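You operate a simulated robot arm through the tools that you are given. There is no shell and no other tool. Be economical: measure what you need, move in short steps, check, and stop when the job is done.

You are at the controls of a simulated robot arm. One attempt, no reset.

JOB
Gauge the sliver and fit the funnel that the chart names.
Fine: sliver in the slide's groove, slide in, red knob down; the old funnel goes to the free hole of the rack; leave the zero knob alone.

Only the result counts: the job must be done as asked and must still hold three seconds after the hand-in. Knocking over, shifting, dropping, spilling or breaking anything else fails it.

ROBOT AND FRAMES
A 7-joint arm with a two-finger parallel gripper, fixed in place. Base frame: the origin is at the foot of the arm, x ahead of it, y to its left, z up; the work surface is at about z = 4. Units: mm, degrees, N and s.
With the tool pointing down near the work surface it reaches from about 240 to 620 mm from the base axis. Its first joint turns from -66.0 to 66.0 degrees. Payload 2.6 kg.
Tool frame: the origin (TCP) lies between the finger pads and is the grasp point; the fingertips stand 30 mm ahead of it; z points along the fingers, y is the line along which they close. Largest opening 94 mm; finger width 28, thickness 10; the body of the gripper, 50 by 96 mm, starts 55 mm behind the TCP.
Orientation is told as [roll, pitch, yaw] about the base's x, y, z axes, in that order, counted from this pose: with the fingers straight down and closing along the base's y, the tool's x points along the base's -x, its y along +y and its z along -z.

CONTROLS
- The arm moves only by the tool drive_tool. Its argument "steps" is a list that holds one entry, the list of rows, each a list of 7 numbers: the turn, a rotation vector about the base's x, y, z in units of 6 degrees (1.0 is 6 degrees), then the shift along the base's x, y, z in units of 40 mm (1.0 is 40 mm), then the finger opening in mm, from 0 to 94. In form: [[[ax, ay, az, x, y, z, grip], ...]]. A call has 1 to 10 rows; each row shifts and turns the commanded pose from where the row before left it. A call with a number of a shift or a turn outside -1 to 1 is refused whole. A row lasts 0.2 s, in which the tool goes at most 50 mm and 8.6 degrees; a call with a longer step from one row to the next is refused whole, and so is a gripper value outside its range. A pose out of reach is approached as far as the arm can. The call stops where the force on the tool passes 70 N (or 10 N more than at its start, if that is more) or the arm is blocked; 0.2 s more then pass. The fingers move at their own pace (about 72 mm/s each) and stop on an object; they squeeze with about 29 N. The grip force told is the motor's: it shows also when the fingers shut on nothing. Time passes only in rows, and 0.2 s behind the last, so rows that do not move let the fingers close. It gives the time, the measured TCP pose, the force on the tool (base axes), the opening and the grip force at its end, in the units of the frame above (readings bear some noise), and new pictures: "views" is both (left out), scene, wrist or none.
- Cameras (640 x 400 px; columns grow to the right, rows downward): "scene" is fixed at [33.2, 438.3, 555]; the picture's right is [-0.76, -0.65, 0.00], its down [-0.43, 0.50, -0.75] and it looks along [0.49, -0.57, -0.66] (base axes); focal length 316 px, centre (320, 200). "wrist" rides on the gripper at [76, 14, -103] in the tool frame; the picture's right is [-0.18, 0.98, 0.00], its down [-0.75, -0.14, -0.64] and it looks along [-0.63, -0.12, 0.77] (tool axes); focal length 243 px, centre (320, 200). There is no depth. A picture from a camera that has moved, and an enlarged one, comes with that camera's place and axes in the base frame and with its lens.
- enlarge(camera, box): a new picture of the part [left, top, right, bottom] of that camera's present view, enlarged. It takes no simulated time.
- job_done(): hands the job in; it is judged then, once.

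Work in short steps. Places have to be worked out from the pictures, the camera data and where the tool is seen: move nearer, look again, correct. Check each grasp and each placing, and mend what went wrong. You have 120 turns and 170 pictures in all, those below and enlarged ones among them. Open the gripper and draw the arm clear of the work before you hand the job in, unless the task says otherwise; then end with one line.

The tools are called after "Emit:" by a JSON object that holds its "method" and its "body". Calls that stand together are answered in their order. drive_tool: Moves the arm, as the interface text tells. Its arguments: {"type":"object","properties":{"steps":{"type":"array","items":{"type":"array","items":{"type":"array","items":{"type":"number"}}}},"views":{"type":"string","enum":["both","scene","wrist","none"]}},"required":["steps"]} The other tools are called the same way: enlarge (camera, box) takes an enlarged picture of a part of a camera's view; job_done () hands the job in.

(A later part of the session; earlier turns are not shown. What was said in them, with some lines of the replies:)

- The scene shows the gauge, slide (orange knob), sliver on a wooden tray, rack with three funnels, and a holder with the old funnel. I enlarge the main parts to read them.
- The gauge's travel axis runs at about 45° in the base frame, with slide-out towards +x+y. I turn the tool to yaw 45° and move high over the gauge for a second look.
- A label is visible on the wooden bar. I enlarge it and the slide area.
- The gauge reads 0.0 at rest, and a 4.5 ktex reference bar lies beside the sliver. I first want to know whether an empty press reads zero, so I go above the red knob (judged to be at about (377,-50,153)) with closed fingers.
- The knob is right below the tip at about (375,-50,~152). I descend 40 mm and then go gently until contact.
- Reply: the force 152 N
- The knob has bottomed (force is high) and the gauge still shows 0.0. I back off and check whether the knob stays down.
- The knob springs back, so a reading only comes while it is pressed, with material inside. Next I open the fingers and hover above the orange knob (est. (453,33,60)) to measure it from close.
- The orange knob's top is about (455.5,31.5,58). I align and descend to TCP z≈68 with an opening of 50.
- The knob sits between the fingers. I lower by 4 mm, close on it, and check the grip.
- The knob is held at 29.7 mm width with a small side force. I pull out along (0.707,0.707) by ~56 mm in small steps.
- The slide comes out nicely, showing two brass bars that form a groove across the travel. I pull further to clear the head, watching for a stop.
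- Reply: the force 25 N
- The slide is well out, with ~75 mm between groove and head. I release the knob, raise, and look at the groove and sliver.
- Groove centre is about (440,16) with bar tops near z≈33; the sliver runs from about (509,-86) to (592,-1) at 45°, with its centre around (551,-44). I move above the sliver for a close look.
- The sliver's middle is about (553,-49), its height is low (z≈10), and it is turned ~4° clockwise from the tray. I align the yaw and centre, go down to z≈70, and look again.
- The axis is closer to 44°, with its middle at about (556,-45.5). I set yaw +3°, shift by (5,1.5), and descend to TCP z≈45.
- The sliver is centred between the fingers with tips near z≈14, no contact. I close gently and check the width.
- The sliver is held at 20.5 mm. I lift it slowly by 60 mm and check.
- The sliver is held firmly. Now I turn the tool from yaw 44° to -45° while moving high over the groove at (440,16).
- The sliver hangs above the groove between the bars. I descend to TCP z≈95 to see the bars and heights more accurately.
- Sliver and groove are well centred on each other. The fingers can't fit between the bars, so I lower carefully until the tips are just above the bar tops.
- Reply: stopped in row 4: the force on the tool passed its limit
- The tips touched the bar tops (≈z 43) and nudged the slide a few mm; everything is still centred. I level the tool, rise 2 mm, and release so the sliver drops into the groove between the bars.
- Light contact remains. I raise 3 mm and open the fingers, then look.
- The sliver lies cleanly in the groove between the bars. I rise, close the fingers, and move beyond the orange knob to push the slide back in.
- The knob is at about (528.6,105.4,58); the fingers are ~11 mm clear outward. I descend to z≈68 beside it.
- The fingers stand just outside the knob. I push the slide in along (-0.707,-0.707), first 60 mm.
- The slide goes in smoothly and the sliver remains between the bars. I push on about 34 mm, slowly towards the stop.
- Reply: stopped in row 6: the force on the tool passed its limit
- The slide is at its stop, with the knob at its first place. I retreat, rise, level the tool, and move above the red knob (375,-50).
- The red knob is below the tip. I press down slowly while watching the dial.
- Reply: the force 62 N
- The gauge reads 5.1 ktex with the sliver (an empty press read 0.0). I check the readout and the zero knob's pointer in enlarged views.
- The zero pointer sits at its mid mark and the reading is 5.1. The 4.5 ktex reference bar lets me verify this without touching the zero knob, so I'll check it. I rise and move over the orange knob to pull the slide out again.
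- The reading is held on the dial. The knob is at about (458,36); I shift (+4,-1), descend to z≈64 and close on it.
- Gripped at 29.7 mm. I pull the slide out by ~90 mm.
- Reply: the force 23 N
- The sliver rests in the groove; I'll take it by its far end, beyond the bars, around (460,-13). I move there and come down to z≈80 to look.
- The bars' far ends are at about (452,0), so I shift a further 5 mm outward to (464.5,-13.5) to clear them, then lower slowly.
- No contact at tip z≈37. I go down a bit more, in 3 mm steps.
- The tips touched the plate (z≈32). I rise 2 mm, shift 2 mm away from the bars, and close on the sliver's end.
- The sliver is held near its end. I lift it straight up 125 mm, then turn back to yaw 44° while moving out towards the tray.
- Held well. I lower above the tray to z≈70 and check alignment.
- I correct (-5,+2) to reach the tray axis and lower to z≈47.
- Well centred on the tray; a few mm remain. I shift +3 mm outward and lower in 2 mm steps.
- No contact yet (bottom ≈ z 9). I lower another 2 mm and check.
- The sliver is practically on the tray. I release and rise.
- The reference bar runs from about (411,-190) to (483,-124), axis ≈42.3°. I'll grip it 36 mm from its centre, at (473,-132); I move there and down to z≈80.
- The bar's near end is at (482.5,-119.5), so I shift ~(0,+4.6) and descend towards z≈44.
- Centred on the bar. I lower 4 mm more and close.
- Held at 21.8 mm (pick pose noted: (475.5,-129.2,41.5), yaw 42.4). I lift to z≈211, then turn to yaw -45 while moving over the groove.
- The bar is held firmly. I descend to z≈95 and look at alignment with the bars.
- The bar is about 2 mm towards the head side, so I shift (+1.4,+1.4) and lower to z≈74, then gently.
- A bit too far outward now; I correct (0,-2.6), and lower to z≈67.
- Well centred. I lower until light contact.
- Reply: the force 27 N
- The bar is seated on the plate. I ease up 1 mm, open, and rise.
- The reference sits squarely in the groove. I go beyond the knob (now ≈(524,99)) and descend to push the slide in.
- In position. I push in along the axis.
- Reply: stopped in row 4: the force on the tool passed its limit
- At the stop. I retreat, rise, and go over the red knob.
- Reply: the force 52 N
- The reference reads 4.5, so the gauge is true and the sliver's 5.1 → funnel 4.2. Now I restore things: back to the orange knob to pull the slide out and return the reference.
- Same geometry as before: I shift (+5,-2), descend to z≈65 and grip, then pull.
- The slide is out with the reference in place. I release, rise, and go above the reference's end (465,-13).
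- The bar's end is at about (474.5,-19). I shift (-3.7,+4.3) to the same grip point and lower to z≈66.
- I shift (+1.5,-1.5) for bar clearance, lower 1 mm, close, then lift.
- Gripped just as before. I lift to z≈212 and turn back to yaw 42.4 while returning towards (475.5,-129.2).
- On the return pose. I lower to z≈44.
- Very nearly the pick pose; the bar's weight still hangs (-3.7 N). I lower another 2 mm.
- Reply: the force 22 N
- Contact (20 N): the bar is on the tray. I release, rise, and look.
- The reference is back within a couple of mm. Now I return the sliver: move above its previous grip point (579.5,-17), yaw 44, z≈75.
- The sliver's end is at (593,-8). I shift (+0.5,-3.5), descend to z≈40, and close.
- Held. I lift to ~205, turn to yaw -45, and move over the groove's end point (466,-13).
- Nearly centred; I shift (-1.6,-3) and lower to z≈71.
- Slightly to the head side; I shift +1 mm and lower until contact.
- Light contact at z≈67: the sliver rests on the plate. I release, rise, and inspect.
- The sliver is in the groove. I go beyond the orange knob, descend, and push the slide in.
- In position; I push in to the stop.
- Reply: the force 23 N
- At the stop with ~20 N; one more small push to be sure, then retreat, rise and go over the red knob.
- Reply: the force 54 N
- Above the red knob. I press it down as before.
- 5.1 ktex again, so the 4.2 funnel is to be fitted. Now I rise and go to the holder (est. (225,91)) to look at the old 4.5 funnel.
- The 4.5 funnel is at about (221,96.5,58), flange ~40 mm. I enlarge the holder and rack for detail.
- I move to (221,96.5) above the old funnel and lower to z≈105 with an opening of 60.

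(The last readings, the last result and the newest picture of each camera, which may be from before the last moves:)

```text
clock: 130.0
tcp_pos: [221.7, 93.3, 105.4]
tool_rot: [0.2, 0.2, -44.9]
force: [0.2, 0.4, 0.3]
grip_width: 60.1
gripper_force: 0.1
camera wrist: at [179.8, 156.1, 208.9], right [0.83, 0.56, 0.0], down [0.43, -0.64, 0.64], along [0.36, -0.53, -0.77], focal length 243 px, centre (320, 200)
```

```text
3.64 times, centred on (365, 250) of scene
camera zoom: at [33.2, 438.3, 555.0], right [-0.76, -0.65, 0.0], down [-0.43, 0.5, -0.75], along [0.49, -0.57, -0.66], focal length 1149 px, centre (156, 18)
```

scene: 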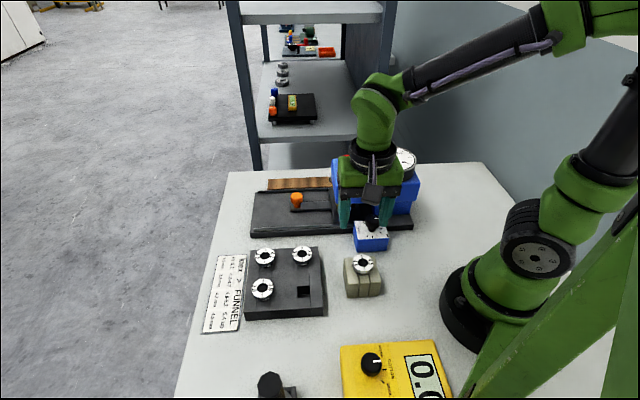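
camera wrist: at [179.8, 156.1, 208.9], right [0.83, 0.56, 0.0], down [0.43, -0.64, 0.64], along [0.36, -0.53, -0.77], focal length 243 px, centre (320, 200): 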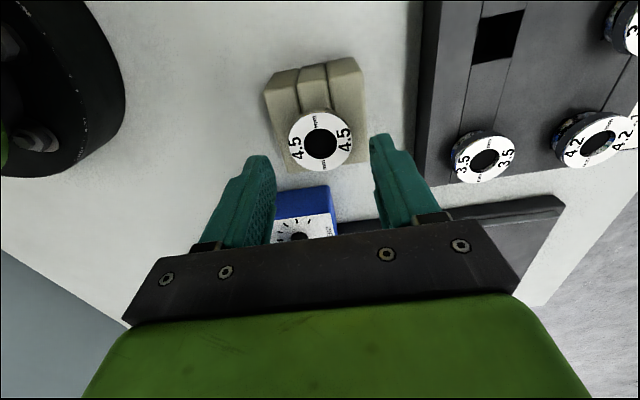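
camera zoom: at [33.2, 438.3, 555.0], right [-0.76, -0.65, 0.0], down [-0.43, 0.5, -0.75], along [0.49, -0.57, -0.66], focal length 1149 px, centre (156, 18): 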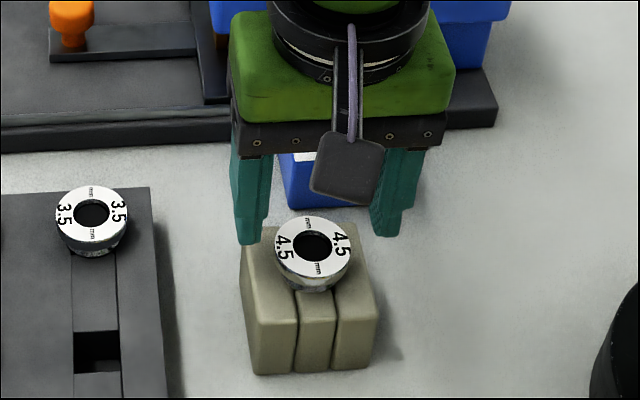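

The funnel is at (221,96). I shift (-0.7,+2.7) and lower to z≈80 (tips ≈ 50).

Emit:
{"method": "drive_tool", "body": {"steps": [[[0, 0, 0, -0.02, 0.07, -0.3, 60], [0, 0, 0, 0, 0, -0.3, 60], [0, 0, 0, 0, 0, 0, 60]]], "views": "wrist"}}

Emit:
{"method": "enlarge", "body": {"camera": "scene", "box": [310, 205, 410, 305]}}

```text
clock: 130.8
tcp_pos: [223.3, 96.1, 82.7]
tool_rot: [0.1, 0.2, -45.0]
force: [-0.5, -0.1, 0.8]
grip_width: 59.9
gripper_force: 0.0
camera wrist: at [179.3, 159.5, 185.7], right [0.83, 0.56, 0.0], down [0.43, -0.64, 0.64], along [0.36, -0.53, -0.77], focal length 243 px, centre (320, 200)
```

wrist: 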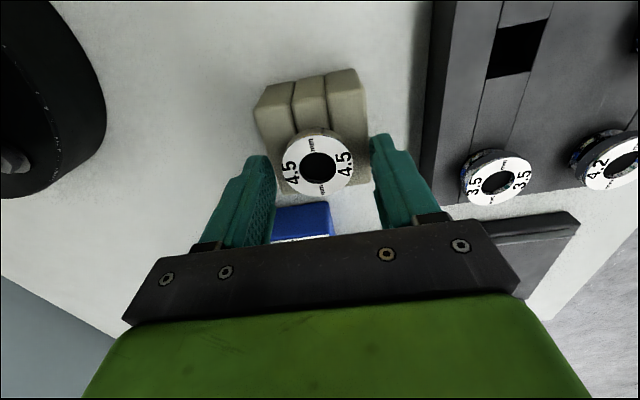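

```text
4.00 times, centred on (360, 255) of scene
camera zoom: at [33.2, 438.3, 555.0], right [-0.76, -0.65, 0.0], down [-0.43, 0.5, -0.75], along [0.49, -0.57, -0.66], focal length 1264 px, centre (160, -20)
```

zoom: 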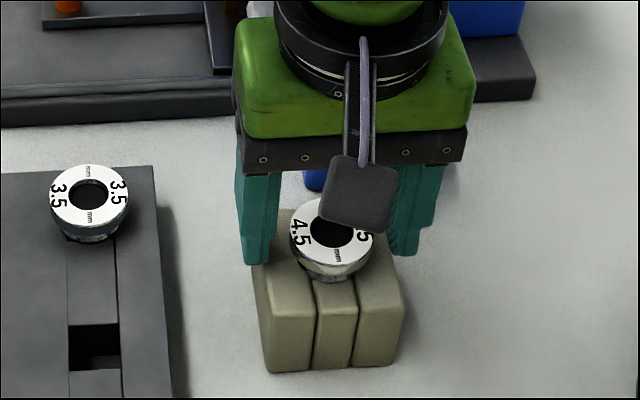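

Tips are around the flange top. I shift (-1.2,-1), lower 6 mm, and close.

Emit:
{"method": "drive_tool", "body": {"steps": [[[0, 0, 0, -0.03, -0.025, -0.08, 60], [0, 0, 0, 0, 0, -0.07, 60], [0, 0, 0, 0, 0, 0, 60], [0, 0, 0, 0, 0, 0, 20], [0, 0, 0, 0, 0, 0, 20], [0, 0, 0, 0, 0, 0, 20]]], "views": "wrist"}}

```text
clock: 131.4
tcp_pos: [223.2, 95.3, 80.7]
tool_rot: [0.3, 0.1, -45.1]
force: [-4.3, -3.0, 14.4]
grip_width: 63.1
gripper_force: 3.1
stopped in row 2: the force on the tool passed its limit (the readings are from after the stop); the commanded pose is now the measured one
camera wrist: at [179.8, 159.6, 183.6], right [0.83, 0.56, 0.01], down [0.43, -0.64, 0.64], along [0.36, -0.53, -0.77], focal length 243 px, centre (320, 200)
```

wrist: 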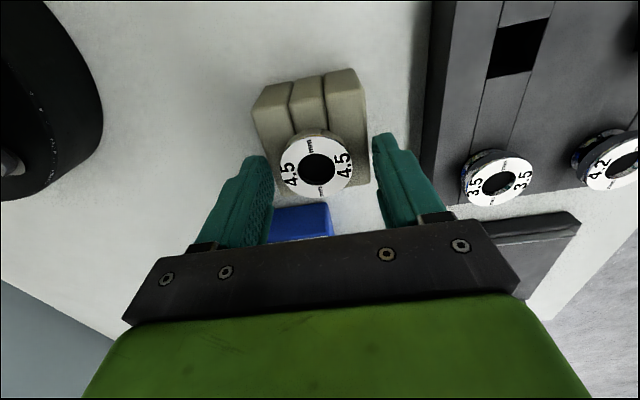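

The tips met the holder's top (z≈50). I raise 3 mm, shift (-2,+2), and close on the flange.

Emit:
{"method": "drive_tool", "body": {"steps": [[[0, 0, 0, 0, 0, 0.09, 60], [0, 0, 0, -0.05, 0.05, 0, 60], [0, 0, 0, 0, 0, 0, 20], [0, 0, 0, 0, 0, 0, 20], [0, 0, 0, 0, 0, 0, 20]]], "views": "wrist"}}

Emit:
{"method": "enlarge", "body": {"camera": "scene", "box": [310, 205, 410, 305]}}

```text
clock: 132.6
tcp_pos: [221.0, 99.4, 83.5]
tool_rot: [0.5, 0.1, -45.1]
force: [0.6, 0.4, 0.2]
grip_width: 38.9
gripper_force: 28.3
camera wrist: at [177.6, 161.9, 187.2], right [0.83, 0.56, 0.01], down [0.43, -0.64, 0.64], along [0.37, -0.52, -0.77], focal length 243 px, centre (320, 200)
```

wrist: 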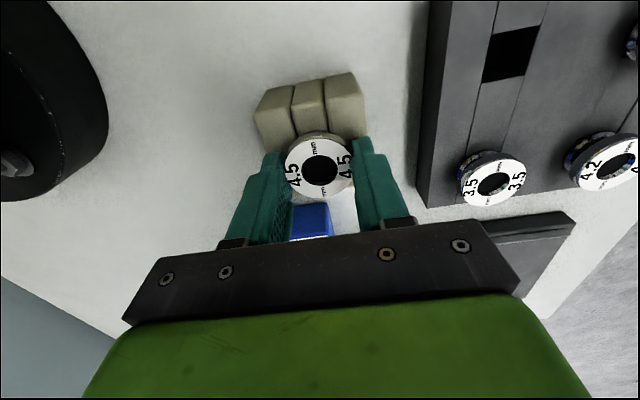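

```text
4.00 times, centred on (360, 255) of scene
camera zoom: at [33.2, 438.3, 555.0], right [-0.76, -0.65, 0.0], down [-0.43, 0.5, -0.75], along [0.49, -0.57, -0.66], focal length 1264 px, centre (160, -20)
```

zoom: 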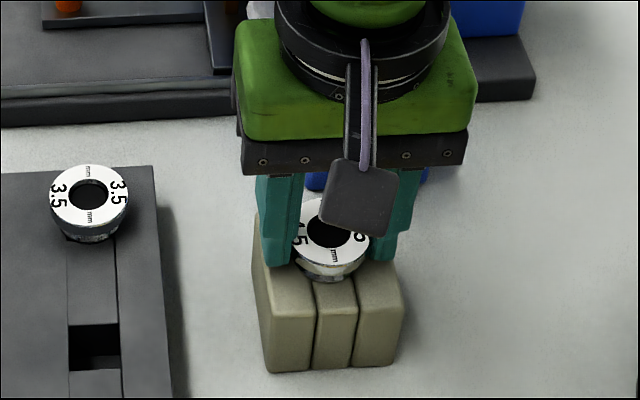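

Gripped at 38.9 mm. I lift straight up slowly by ~80 mm and check.

Emit:
{"method": "drive_tool", "body": {"steps": [[[0, 0, 0, 0, 0, 0.15, 20], [0, 0, 0, 0, 0, 0.3, 20], [0, 0, 0, 0, 0, 0.5, 20], [0, 0, 0, 0, 0, 0.6, 20], [0, 0, 0, 0, 0, 0.6, 20], [0, 0, 0, 0, 0, 0, 20]]], "views": "scene"}}

Emit:
{"method": "enlarge", "body": {"camera": "scene", "box": [290, 175, 410, 305]}}

```text
clock: 134.0
tcp_pos: [220.6, 96.6, 169.2]
tool_rot: [0.5, 0.2, -45.0]
force: [0.4, 0.6, -0.7]
grip_width: 39.3
gripper_force: 28.7
```

scene: 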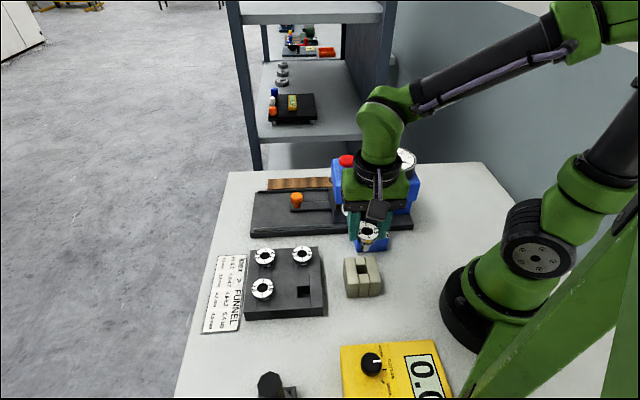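

```text
3.08 times, centred on (350, 240) of scene
camera zoom: at [33.2, 438.3, 555.0], right [-0.76, -0.65, 0.0], down [-0.43, 0.5, -0.75], along [0.49, -0.57, -0.66], focal length 972 px, centre (228, 77)
```

zoom: 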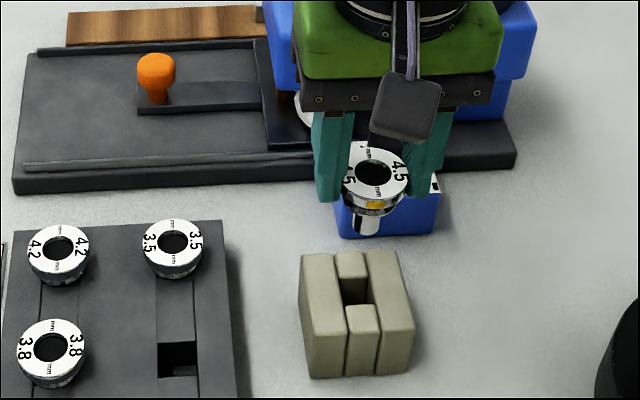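

The funnel is out cleanly. The free hole is at about (277,203), rack top ≈ z 38; I move above it.

Emit:
{"method": "drive_tool", "body": {"steps": [[[0, 0, 0, 0.35, 0.66, 0, 20], [0, 0, 0, 0.35, 0.66, 0, 20], [0, 0, 0, 0.35, 0.66, 0, 20], [0, 0, 0, 0.35, 0.66, -0.3, 20], [0, 0, 0, 0, 0, -0.3, 20], [0, 0, 0, 0, 0, 0, 20]]], "views": "both"}}

Emit:
{"method": "enlarge", "body": {"camera": "scene", "box": [235, 215, 355, 325]}}

```text
clock: 135.4
tcp_pos: [277.2, 205.1, 143.3]
tool_rot: [0.5, 0.3, -45.2]
force: [-0.6, -0.2, 0.3]
grip_width: 38.6
gripper_force: 28.6
camera wrist: at [232.8, 267.5, 247.4], right [0.83, 0.56, 0.01], down [0.43, -0.64, 0.64], along [0.37, -0.52, -0.77], focal length 243 px, centre (320, 200)
```

scene: 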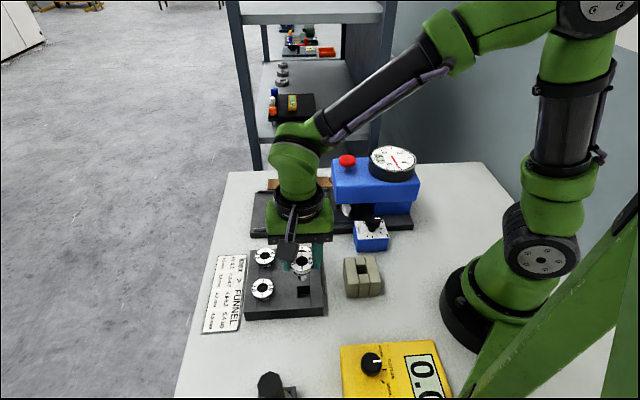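
wrist: 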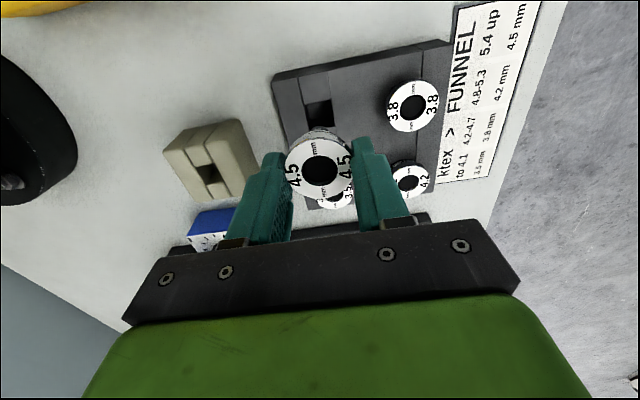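

```text
3.64 times, centred on (295, 270) of scene
camera zoom: at [33.2, 438.3, 555.0], right [-0.76, -0.65, 0.0], down [-0.43, 0.5, -0.75], along [0.49, -0.57, -0.66], focal length 1149 px, centre (411, -54)
```

zoom: 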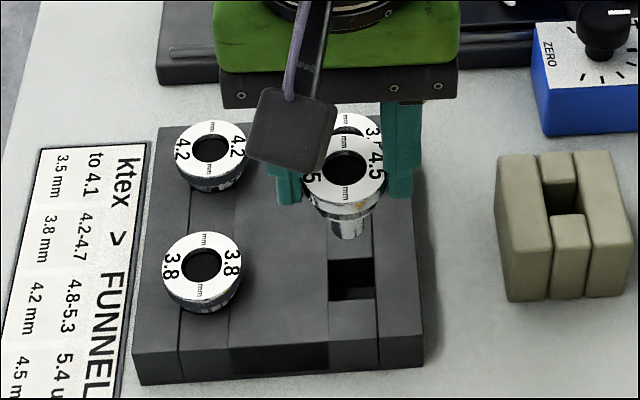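

The hole is at about (276.5,206.7). I shift (-0.7,+1.6), lower to z≈105 and check the stem over the hole.

Emit:
{"method": "drive_tool", "body": {"steps": [[[0, 0, 0, -0.02, 0.04, -0.5, 20], [0, 0, 0, 0, 0, -0.45, 20], [0, 0, 0, 0, 0, 0, 20]]], "views": "wrist"}}

Emit:
{"method": "enlarge", "body": {"camera": "scene", "box": [255, 235, 345, 315]}}

```text
clock: 136.2
tcp_pos: [276.4, 203.8, 106.5]
tool_rot: [0.6, 0.1, -45.2]
force: [0.9, 0.7, -1.6]
grip_width: 39.2
gripper_force: 29.1
camera wrist: at [231.8, 266.1, 209.3], right [0.83, 0.56, 0.01], down [0.43, -0.64, 0.64], along [0.36, -0.52, -0.77], focal length 243 px, centre (320, 200)
```

wrist: 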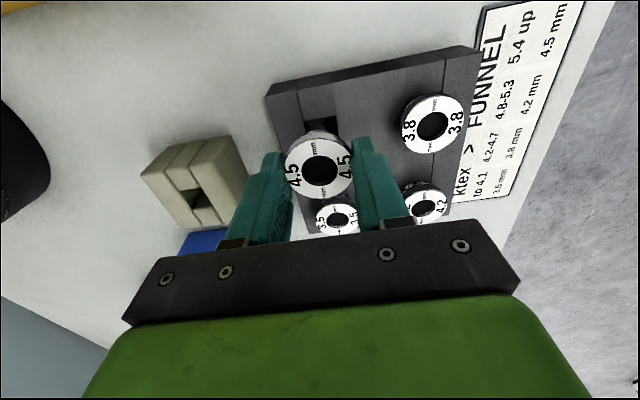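

```text
5.00 times, centred on (300, 275) of scene
camera zoom: at [33.2, 438.3, 555.0], right [-0.76, -0.65, 0.0], down [-0.43, 0.5, -0.75], along [0.49, -0.57, -0.66], focal length 1580 px, centre (420, -175)
```

zoom: 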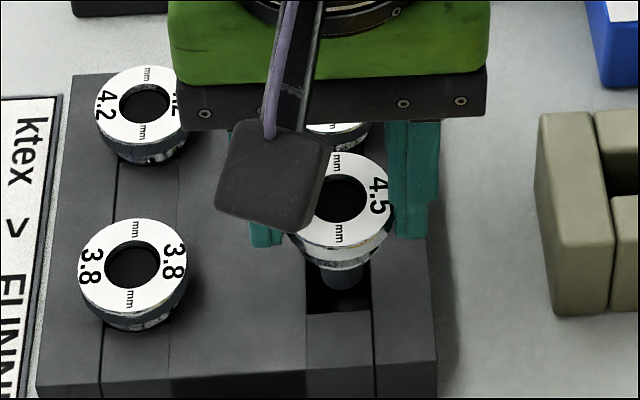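

I need the hole/stem relation more exactly, so I enlarge the wrist view.

Emit:
{"method": "enlarge", "body": {"camera": "wrist", "box": [260, 50, 400, 210]}}

```text
2.50 times, centred on (330, 130) of wrist
camera zoom: at [231.8, 266.1, 209.3], right [0.83, 0.56, 0.01], down [0.43, -0.64, 0.64], along [0.36, -0.52, -0.77], focal length 606 px, centre (295, 375)
```

zoom: 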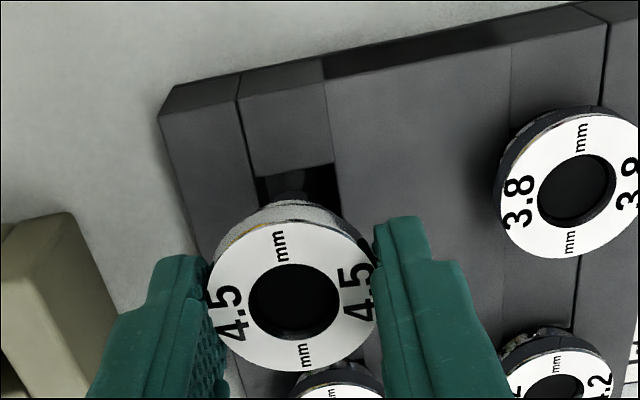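

The stem is almost over the hole; the correction is about (+2.3,+0.7). I apply it and lower in small steps, watching force.

Emit:
{"method": "drive_tool", "body": {"steps": [[[0, 0, 0, 0.058, 0.018, 0, 20], [0, 0, 0, 0, 0, -0.1, 20], [0, 0, 0, 0, 0, -0.1, 20], [0, 0, 0, 0, 0, -0.1, 20], [0, 0, 0, 0, 0, 0, 20]]], "views": "none"}}

Emit:
{"method": "enlarge", "body": {"camera": "scene", "box": [255, 235, 345, 315]}}

```text
clock: 137.4
tcp_pos: [279.1, 205.5, 96.2]
tool_rot: [0.5, 0.2, -45.1]
force: [0.5, -0.6, -1.5]
grip_width: 39.1
gripper_force: 29.2
```

```text
5.00 times, centred on (300, 275) of scene
camera zoom: at [33.2, 438.3, 555.0], right [-0.76, -0.65, 0.0], down [-0.43, 0.5, -0.75], along [0.49, -0.57, -0.66], focal length 1580 px, centre (420, -175)
```

zoom: 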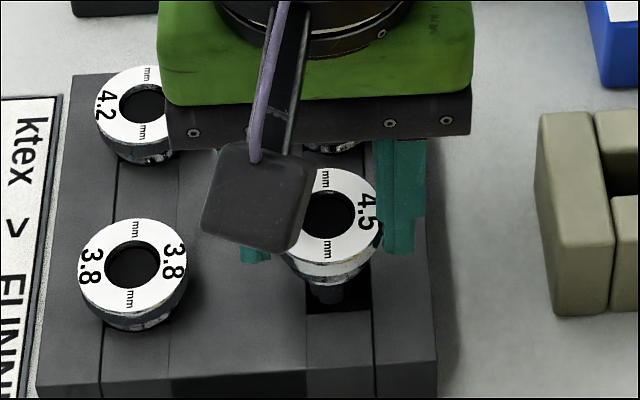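

In the scene view the stem is ~3.5 mm left of the hole's middle. I correct (-2.6,-2.2) and lower another 10 mm.

Emit:
{"method": "drive_tool", "body": {"steps": [[[0, 0, 0, -0.065, -0.055, 0, 20], [0, 0, 0, 0, 0, -0.1, 20], [0, 0, 0, 0, 0, -0.1, 20], [0, 0, 0, 0, 0, 0, 20]]], "views": "none"}}

Emit:
{"method": "enlarge", "body": {"camera": "scene", "box": [255, 235, 345, 315]}}

```text
clock: 138.4
tcp_pos: [278.4, 203.9, 89.4]
tool_rot: [0.6, 0.0, -45.2]
force: [2.5, -3.0, 27.1]
grip_width: 39.0
gripper_force: 28.7
```

```text
5.00 times, centred on (300, 275) of scene
camera zoom: at [33.1, 438.2, 555.1], right [-0.76, -0.65, 0.0], down [-0.43, 0.5, -0.75], along [0.49, -0.57, -0.66], focal length 1580 px, centre (420, -175)
```

zoom: 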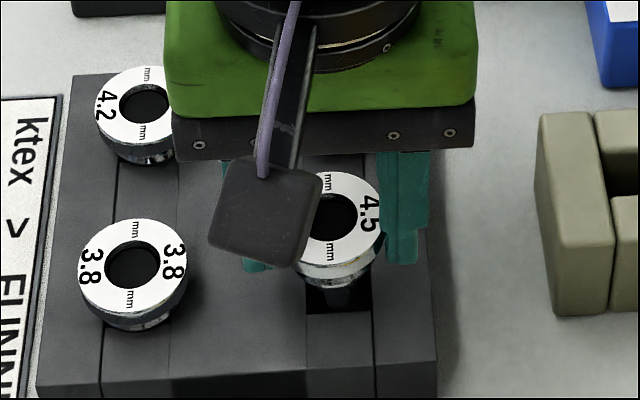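

There is contact (27 N), pushing towards (+x,-y): the stem rides on the hole's front edge. I raise 4 mm, shift (+2.3,-2.3), and lower again.

Emit:
{"method": "drive_tool", "body": {"steps": [[[0, 0, 0, 0, 0, 0.12, 20], [0, 0, 0, 0.058, -0.058, 0, 20], [0, 0, 0, 0, 0, -0.1, 20], [0, 0, 0, 0, 0, -0.08, 20], [0, 0, 0, 0, 0, 0, 20]]], "views": "none"}}

Emit:
{"method": "enlarge", "body": {"camera": "scene", "box": [275, 255, 335, 305]}}

```text
clock: 139.6
tcp_pos: [280.3, 201.9, 85.2]
tool_rot: [0.5, 0.3, -45.2]
force: [0.4, 0.0, -0.7]
grip_width: 39.0
gripper_force: 29.6
```

```text
8.00 times, centred on (305, 280) of scene
camera zoom: at [33.2, 438.3, 555.0], right [-0.76, -0.65, 0.0], down [-0.43, 0.5, -0.75], along [0.49, -0.57, -0.66], focal length 2528 px, centre (440, -440)
```

zoom: 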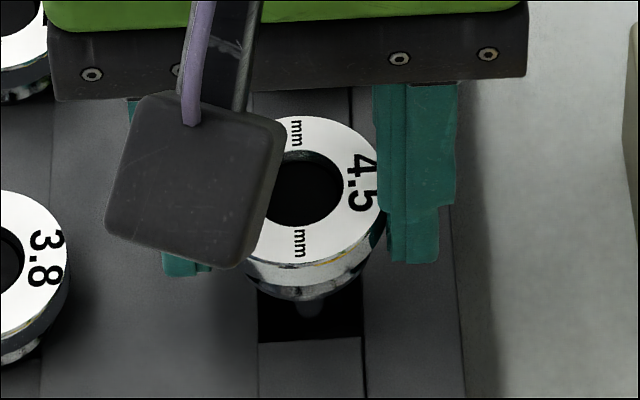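

Free now; the stem enters the hole. I continue lowering in 4 mm steps.

Emit:
{"method": "drive_tool", "body": {"steps": [[[0, 0, 0, 0, 0, -0.1, 20], [0, 0, 0, 0, 0, -0.08, 20], [0, 0, 0, 0, 0, 0, 20]]], "views": "none"}}

Emit:
{"method": "drive_tool", "body": {"steps": [[[0, 0, 0, 0, 0, -0.06, 20], [0, 0, 0, 0, 0, -0.06, 20], [0, 0, 0, 0, 0, 0, 20]]], "views": "none"}}

```text
clock: 140.4
tcp_pos: [279.2, 201.9, 76.5]
tool_rot: [0.5, 0.1, -45.0]
force: [0.2, 0.7, -1.7]
grip_width: 38.9
gripper_force: 29.1
```

```text
clock: 141.2
tcp_pos: [280.5, 201.4, 73.2]
tool_rot: [0.5, 0.2, -45.1]
force: [0.2, -0.4, -0.9]
grip_width: 38.9
gripper_force: 29.2
```

Still free at z≈73. I go down further in 2 mm steps until it seats.

Emit:
{"method": "drive_tool", "body": {"steps": [[[0, 0, 0, 0, 0, -0.06, 20], [0, 0, 0, 0, 0, -0.05, 20], [0, 0, 0, 0, 0, 0, 20]]], "views": "none"}}

Emit:
{"method": "enlarge", "body": {"camera": "scene", "box": [255, 235, 345, 315]}}

```text
clock: 142.0
tcp_pos: [279.1, 201.3, 68.5]
tool_rot: [0.4, 0.1, -44.9]
force: [0.2, 0.8, 0.0]
grip_width: 38.7
gripper_force: 29.5
```

```text
5.00 times, centred on (300, 275) of scene
camera zoom: at [33.2, 438.3, 555.0], right [-0.76, -0.65, 0.0], down [-0.43, 0.5, -0.75], along [0.49, -0.57, -0.66], focal length 1580 px, centre (420, -175)
```

zoom: 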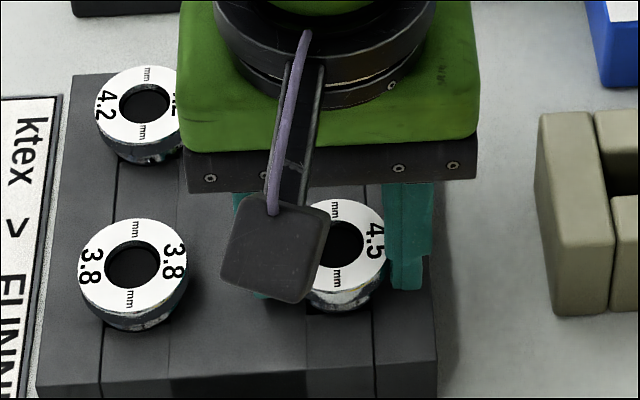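

About 8 mm remain to match its neighbours. I continue slowly.

Emit:
{"method": "drive_tool", "body": {"steps": [[[0, 0, 0, 0, 0, -0.06, 20], [0, 0, 0, 0, 0, -0.05, 20], [0, 0, 0, 0, 0, 0, 20]]], "views": "none"}}

Emit:
{"method": "drive_tool", "body": {"steps": [[[0, 0, 0, 0, 0, -0.05, 20], [0, 0, 0, 0, 0, -0.05, 20], [0, 0, 0, 0, 0, 0, 20]]], "views": "none"}}

```text
clock: 142.8
tcp_pos: [278.5, 202.4, 63.5]
tool_rot: [0.5, 0.0, -45.1]
force: [0.0, 0.2, -1.3]
grip_width: 39.1
gripper_force: 28.6
```

```text
clock: 143.6
tcp_pos: [278.9, 201.3, 61.2]
tool_rot: [0.7, 0.3, -45.2]
force: [-13.7, -10.6, 53.4]
grip_width: 39.2
gripper_force: 29.6
```

Seated (contact at z≈61). I ease up 1 mm, open, rise, and check.

Emit:
{"method": "drive_tool", "body": {"steps": [[[0, 0, 0, 0, 0, 0.04, 20], [0, 0, 0, 0, 0, 0, 54], [0, 0, 0, 0, 0, 0, 56], [0, 0, 0, 0, 0, 0.3, 56], [0, 0, 0, 0, 0, 0.9, 60], [0, 0, 0, 0, 0, 0.9, 60], [0, 0, 0, 0.5, 0, 0.5, 60], [0, 0, 0, 0.7, 0, 0, 60], [0, 0, 0, 0.7, 0, 0, 60], [0, 0, 0, 0.7, 0, 0, 60]]], "views": "wrist"}}

Emit:
{"method": "enlarge", "body": {"camera": "scene", "box": [235, 235, 395, 330]}}

```text
clock: 145.8
tcp_pos: [383.7, 201.6, 164.0]
tool_rot: [0.4, 0.2, -44.9]
force: [-0.4, -0.2, 0.1]
grip_width: 59.9
gripper_force: 0.0
camera wrist: at [339.6, 265.6, 268.0], right [0.83, 0.56, 0.01], down [0.43, -0.64, 0.64], along [0.37, -0.52, -0.77], focal length 243 px, centre (320, 200)
```

wrist: 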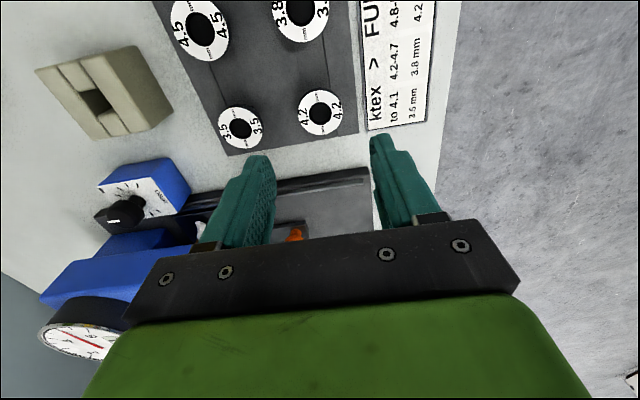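

```text
4.00 times, centred on (315, 282) of scene
camera zoom: at [33.2, 438.3, 555.0], right [-0.76, -0.65, 0.0], down [-0.43, 0.5, -0.75], along [0.49, -0.57, -0.66], focal length 1264 px, centre (340, -130)
```

zoom: 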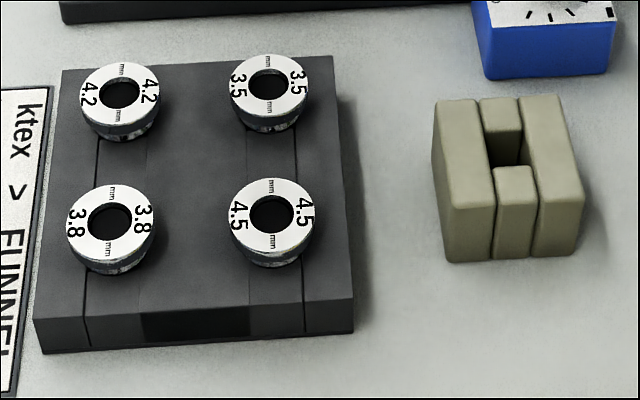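

The old 4.5 funnel sits level with its neighbours in the rack. Now the 4.2 funnel, at about (388,200): I align and lower to z≈85.

Emit:
{"method": "drive_tool", "body": {"steps": [[[0, 0, 0, 0.11, -0.04, -0.7, 56], [0, 0, 0, 0, 0, -0.8, 56], [0, 0, 0, 0, 0, -0.47, 56], [0, 0, 0, 0, 0, 0, 56]]], "views": "wrist"}}

```text
clock: 146.8
tcp_pos: [385.5, 200.5, 86.9]
tool_rot: [0.5, 0.1, -45.0]
force: [-0.3, -0.2, 0.5]
grip_width: 55.9
gripper_force: 0.1
camera wrist: at [342.5, 263.7, 190.3], right [0.83, 0.56, 0.01], down [0.43, -0.64, 0.64], along [0.37, -0.52, -0.77], focal length 243 px, centre (320, 200)
```

wrist: 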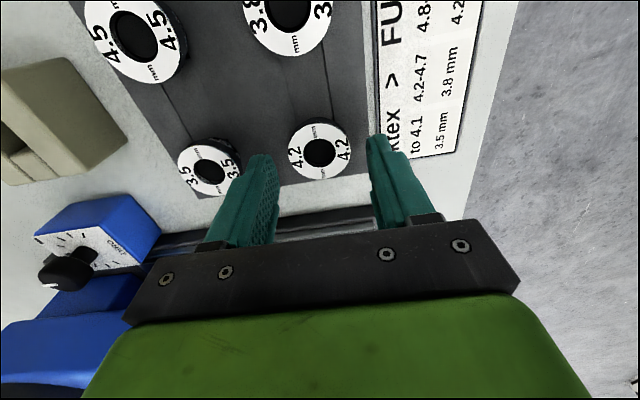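

The funnel is centred between the fingers. I shift (+1.5,-1), lower to z≈63, and close.

Emit:
{"method": "drive_tool", "body": {"steps": [[[0, 0, 0, 0.04, -0.025, -0.2, 54], [0, 0, 0, 0, 0, -0.25, 54], [0, 0, 0, 0, 0, -0.15, 54], [0, 0, 0, 0, 0, 0, 54], [0, 0, 0, 0, 0, 0, 20], [0, 0, 0, 0, 0, 0, 20], [0, 0, 0, 0, 0, 0, 20]]], "views": "wrist"}}

```text
clock: 148.4
tcp_pos: [388.7, 200.3, 64.5]
tool_rot: [0.5, 0.1, -45.2]
force: [0.6, -0.3, -0.3]
grip_width: 39.1
gripper_force: 29.3
camera wrist: at [344.7, 263.1, 166.9], right [0.83, 0.56, 0.01], down [0.43, -0.64, 0.64], along [0.37, -0.52, -0.77], focal length 243 px, centre (320, 200)
```

wrist: 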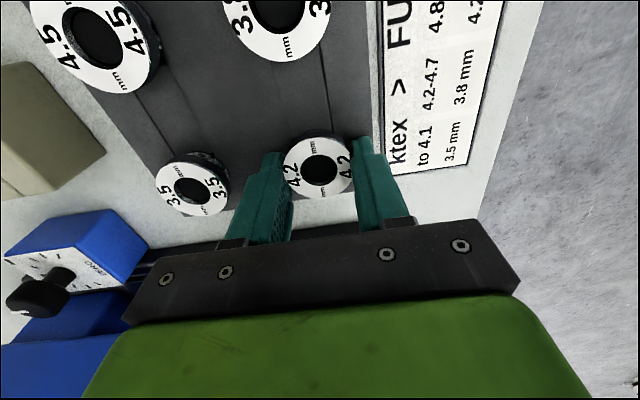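

Gripped at 39.1 mm, in the same relation as before. I lift ~100 mm and carry it over the holder at (221,98).

Emit:
{"method": "drive_tool", "body": {"steps": [[[0, 0, 0, 0, 0, 0.2, 20], [0, 0, 0, 0, 0, 0.5, 20], [0, 0, 0, 0, 0, 0.9, 20], [0, 0, 0, 0, 0, 0.9, 20], [0, 0, 0, -0.83, -0.51, 0, 20], [0, 0, 0, -0.83, -0.51, 0, 20], [0, 0, 0, -0.83, -0.51, 0, 20], [0, 0, 0, -0.83, -0.51, 0, 20], [0, 0, 0, -0.86, -0.52, 0, 20], [0, 0, 0, 0, 0, 0, 20]]], "views": "none"}}

Emit:
{"method": "enlarge", "body": {"camera": "scene", "box": [310, 185, 410, 305]}}

```text
clock: 150.6
tcp_pos: [221.0, 99.5, 160.0]
tool_rot: [0.5, 0.2, -45.1]
force: [0.6, -0.1, -1.0]
grip_width: 38.6
gripper_force: 28.9
```

```text
3.33 times, centred on (360, 245) of scene
camera zoom: at [33.2, 438.3, 555.0], right [-0.76, -0.65, 0.0], down [-0.43, 0.5, -0.75], along [0.49, -0.57, -0.66], focal length 1053 px, centre (187, 50)
```

zoom: 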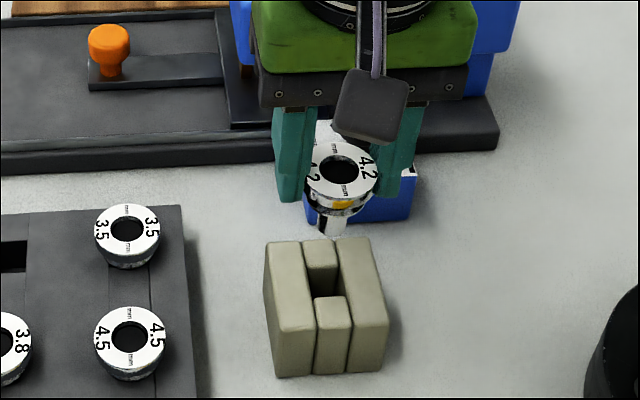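

Column geometry shows the stem right over the holder's hole. I lower to z≈112, watching force.

Emit:
{"method": "drive_tool", "body": {"steps": [[[0, 0, 0, 0, 0, -0.5, 20], [0, 0, 0, 0, -0.02, -0.4, 20], [0, 0, 0, 0, 0, -0.15, 20], [0, 0, 0, 0, 0, -0.1, 20], [0, 0, 0, 0, 0, 0, 20]]], "views": "none"}}

Emit:
{"method": "enlarge", "body": {"camera": "scene", "box": [320, 215, 400, 305]}}

```text
clock: 151.8
tcp_pos: [220.8, 96.9, 116.2]
tool_rot: [0.6, 0.2, -45.0]
force: [0.0, -0.1, -0.5]
grip_width: 39.0
gripper_force: 29.2
```

```text
4.44 times, centred on (360, 260) of scene
camera zoom: at [33.2, 438.3, 555.0], right [-0.76, -0.65, 0.0], down [-0.43, 0.5, -0.75], along [0.49, -0.57, -0.66], focal length 1404 px, centre (142, -67)
```

zoom: 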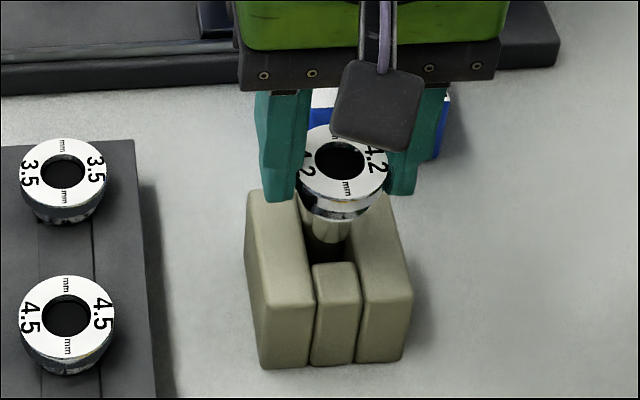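

The stem is at the hole's mouth, centred. I continue lowering.

Emit:
{"method": "drive_tool", "body": {"steps": [[[0, 0, 0, 0, 0, -0.1, 20], [0, 0, 0, 0, 0, -0.1, 20], [0, 0, 0, 0, 0, -0.1, 20], [0, 0, 0, 0, 0, 0, 20]]], "views": "none"}}

Emit:
{"method": "drive_tool", "body": {"steps": [[[0, 0, 0, 0, 0, -0.1, 20], [0, 0, 0, 0, 0, -0.1, 20], [0, 0, 0, 0, 0, -0.1, 20], [0, 0, 0, 0, 0, 0, 20]]], "views": "none"}}

```text
clock: 152.8
tcp_pos: [220.7, 96.3, 105.9]
tool_rot: [0.6, 0.1, -45.2]
force: [-0.1, -0.5, -0.2]
grip_width: 38.9
gripper_force: 29.0
```

```text
clock: 153.8
tcp_pos: [221.9, 96.3, 93.1]
tool_rot: [0.5, 0.3, -45.2]
force: [0.0, -0.1, -0.6]
grip_width: 38.7
gripper_force: 28.8
```

Going in freely. I lower the last ~8 mm in 1–2 mm steps until it seats.

Emit:
{"method": "drive_tool", "body": {"steps": [[[0, 0, 0, 0, 0, -0.06, 20], [0, 0, 0, 0, 0, -0.05, 20], [0, 0, 0, 0, 0, 0, 20]]], "views": "none"}}

Emit:
{"method": "drive_tool", "body": {"steps": [[[0, 0, 0, 0, 0, -0.04, 20], [0, 0, 0, 0, 0, -0.03, 20], [0, 0, 0, 0, 0, 0, 20]]], "views": "none"}}

```text
clock: 154.6
tcp_pos: [220.9, 97.6, 89.4]
tool_rot: [0.5, 0.2, -45.1]
force: [-0.9, 0.0, -1.9]
grip_width: 39.2
gripper_force: 29.0
```

```text
clock: 155.4
tcp_pos: [221.4, 96.6, 86.0]
tool_rot: [0.5, 0.1, -45.0]
force: [0.1, 0.1, -1.4]
grip_width: 38.7
gripper_force: 28.8
```

Emit:
{"method": "drive_tool", "body": {"steps": [[[0, 0, 0, 0, 0, -0.03, 20], [0, 0, 0, 0, 0, -0.03, 20], [0, 0, 0, 0, 0, 0, 20]]], "views": "none"}}

Emit:
{"method": "enlarge", "body": {"camera": "scene", "box": [320, 215, 400, 305]}}

```text
clock: 156.2
tcp_pos: [222.6, 96.6, 83.4]
tool_rot: [0.5, 0.2, -45.1]
force: [0.3, 0.1, -1.4]
grip_width: 38.9
gripper_force: 29.5
```

```text
4.44 times, centred on (360, 260) of scene
camera zoom: at [33.2, 438.3, 555.0], right [-0.76, -0.65, 0.0], down [-0.43, 0.5, -0.75], along [0.49, -0.57, -0.66], focal length 1404 px, centre (142, -67)
```

zoom: 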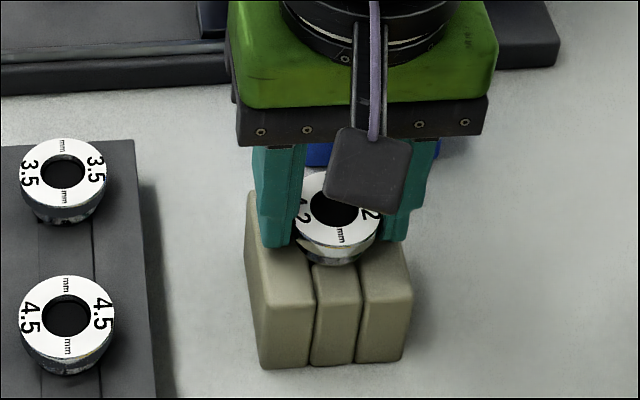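

About 1–2 mm remain (weight still hanging). I lower until contact.

Emit:
{"method": "drive_tool", "body": {"steps": [[[0, 0, 0, 0, 0, -0.03, 20], [0, 0, 0, 0, 0, 0, 20]]], "views": "none"}}

Emit:
{"method": "drive_tool", "body": {"steps": [[[0, 0, 0, 0, 0, -0.025, 20], [0, 0, 0, 0, 0, 0, 20]]], "views": "none"}}

```text
clock: 156.8
tcp_pos: [220.9, 96.2, 82.5]
tool_rot: [0.4, 0.2, -45.1]
force: [-0.5, 0.2, -0.8]
grip_width: 38.9
gripper_force: 28.9
```

```text
clock: 157.4
tcp_pos: [221.1, 97.1, 81.8]
tool_rot: [0.5, 0.1, -45.1]
force: [-4.3, -6.3, 20.1]
grip_width: 39.0
gripper_force: 29.0
```

Contact: seated. I ease up 1 mm, open, and rise clear.

Emit:
{"method": "drive_tool", "body": {"steps": [[[0, 0, 0, 0, 0, 0.035, 20], [0, 0, 0, 0, 0, 0, 54], [0, 0, 0, 0, 0, 0, 58], [0, 0, 0, 0, 0, 0.3, 58], [0, 0, 0, 0, 0, 0.9, 58], [0, 0, 0, 0, 0, 0.9, 58], [0, 0, 0, 0.3, 0.5, 0.9, 58], [0, 0, 0, 0.3, 0.7, 0.8, 58], [0, 0, 0, 0, 0, 0, 58]]], "views": "scene"}}

Emit:
{"method": "enlarge", "body": {"camera": "scene", "box": [235, 150, 425, 330]}}

Emit:
{"method": "enlarge", "body": {"camera": "scene", "box": [310, 220, 400, 310]}}

```text
clock: 159.4
tcp_pos: [245.7, 147.1, 238.6]
tool_rot: [0.5, 0.2, -45.1]
force: [-1.4, 0.1, -1.5]
grip_width: 58.0
gripper_force: 0.1
```

scene: 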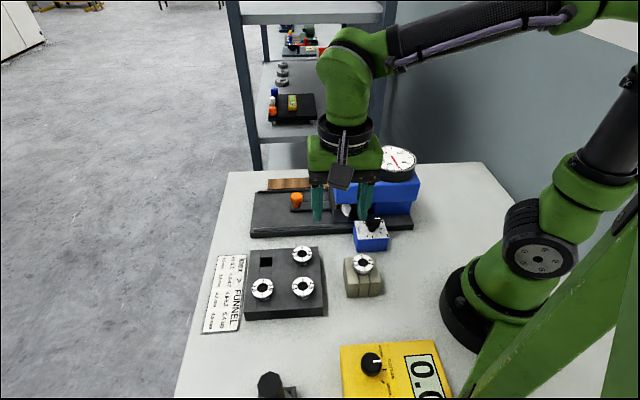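

```text
2.22 times, centred on (330, 240) of scene
camera zoom: at [33.2, 438.3, 555.0], right [-0.76, -0.65, 0.0], down [-0.43, 0.5, -0.75], along [0.49, -0.57, -0.66], focal length 702 px, centre (298, 111)
```

zoom: 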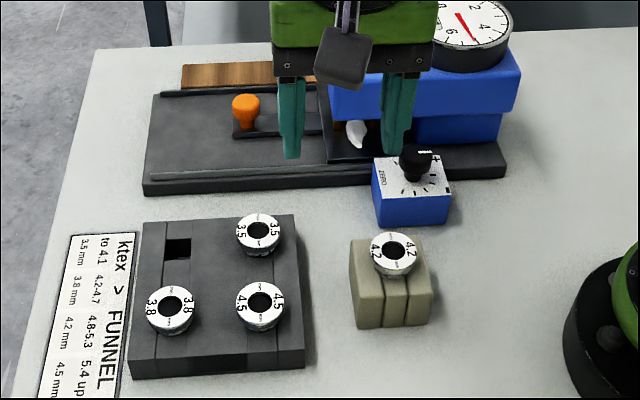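

```text
4.44 times, centred on (355, 265) of scene
camera zoom: at [33.2, 438.3, 555.0], right [-0.76, -0.65, 0.0], down [-0.43, 0.5, -0.75], along [0.49, -0.57, -0.66], focal length 1404 px, centre (164, -89)
```

zoom: 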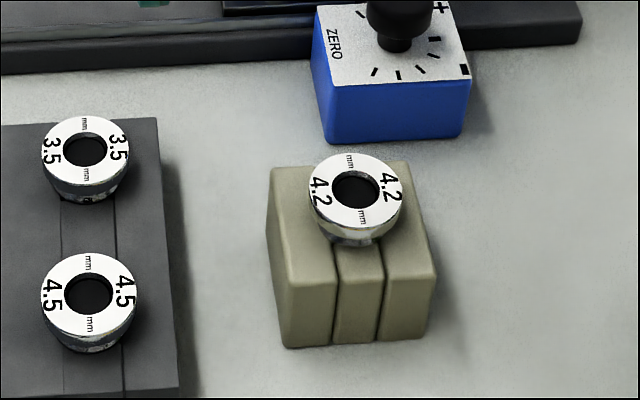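

The 4.2 funnel is seated in the holder, the old 4.5 is in the rack's formerly free hole, and the sliver is in the closed slide. The zero knob is untouched and the gripper is open and clear, so I hand in.

Emit:
{"method": "job_done", "body": {}}

```text
The job is handed in.
```

The sliver gauged at 5.1 ktex, so I fitted the 4.2 mm funnel that the chart names, put the old 4.5 mm funnel in the rack's free hole and left the zero knob alone; the 4.5 ktex reference bar, which I also moved to check the gauge, read 4.5 and is back within about 2–3 mm of its place.
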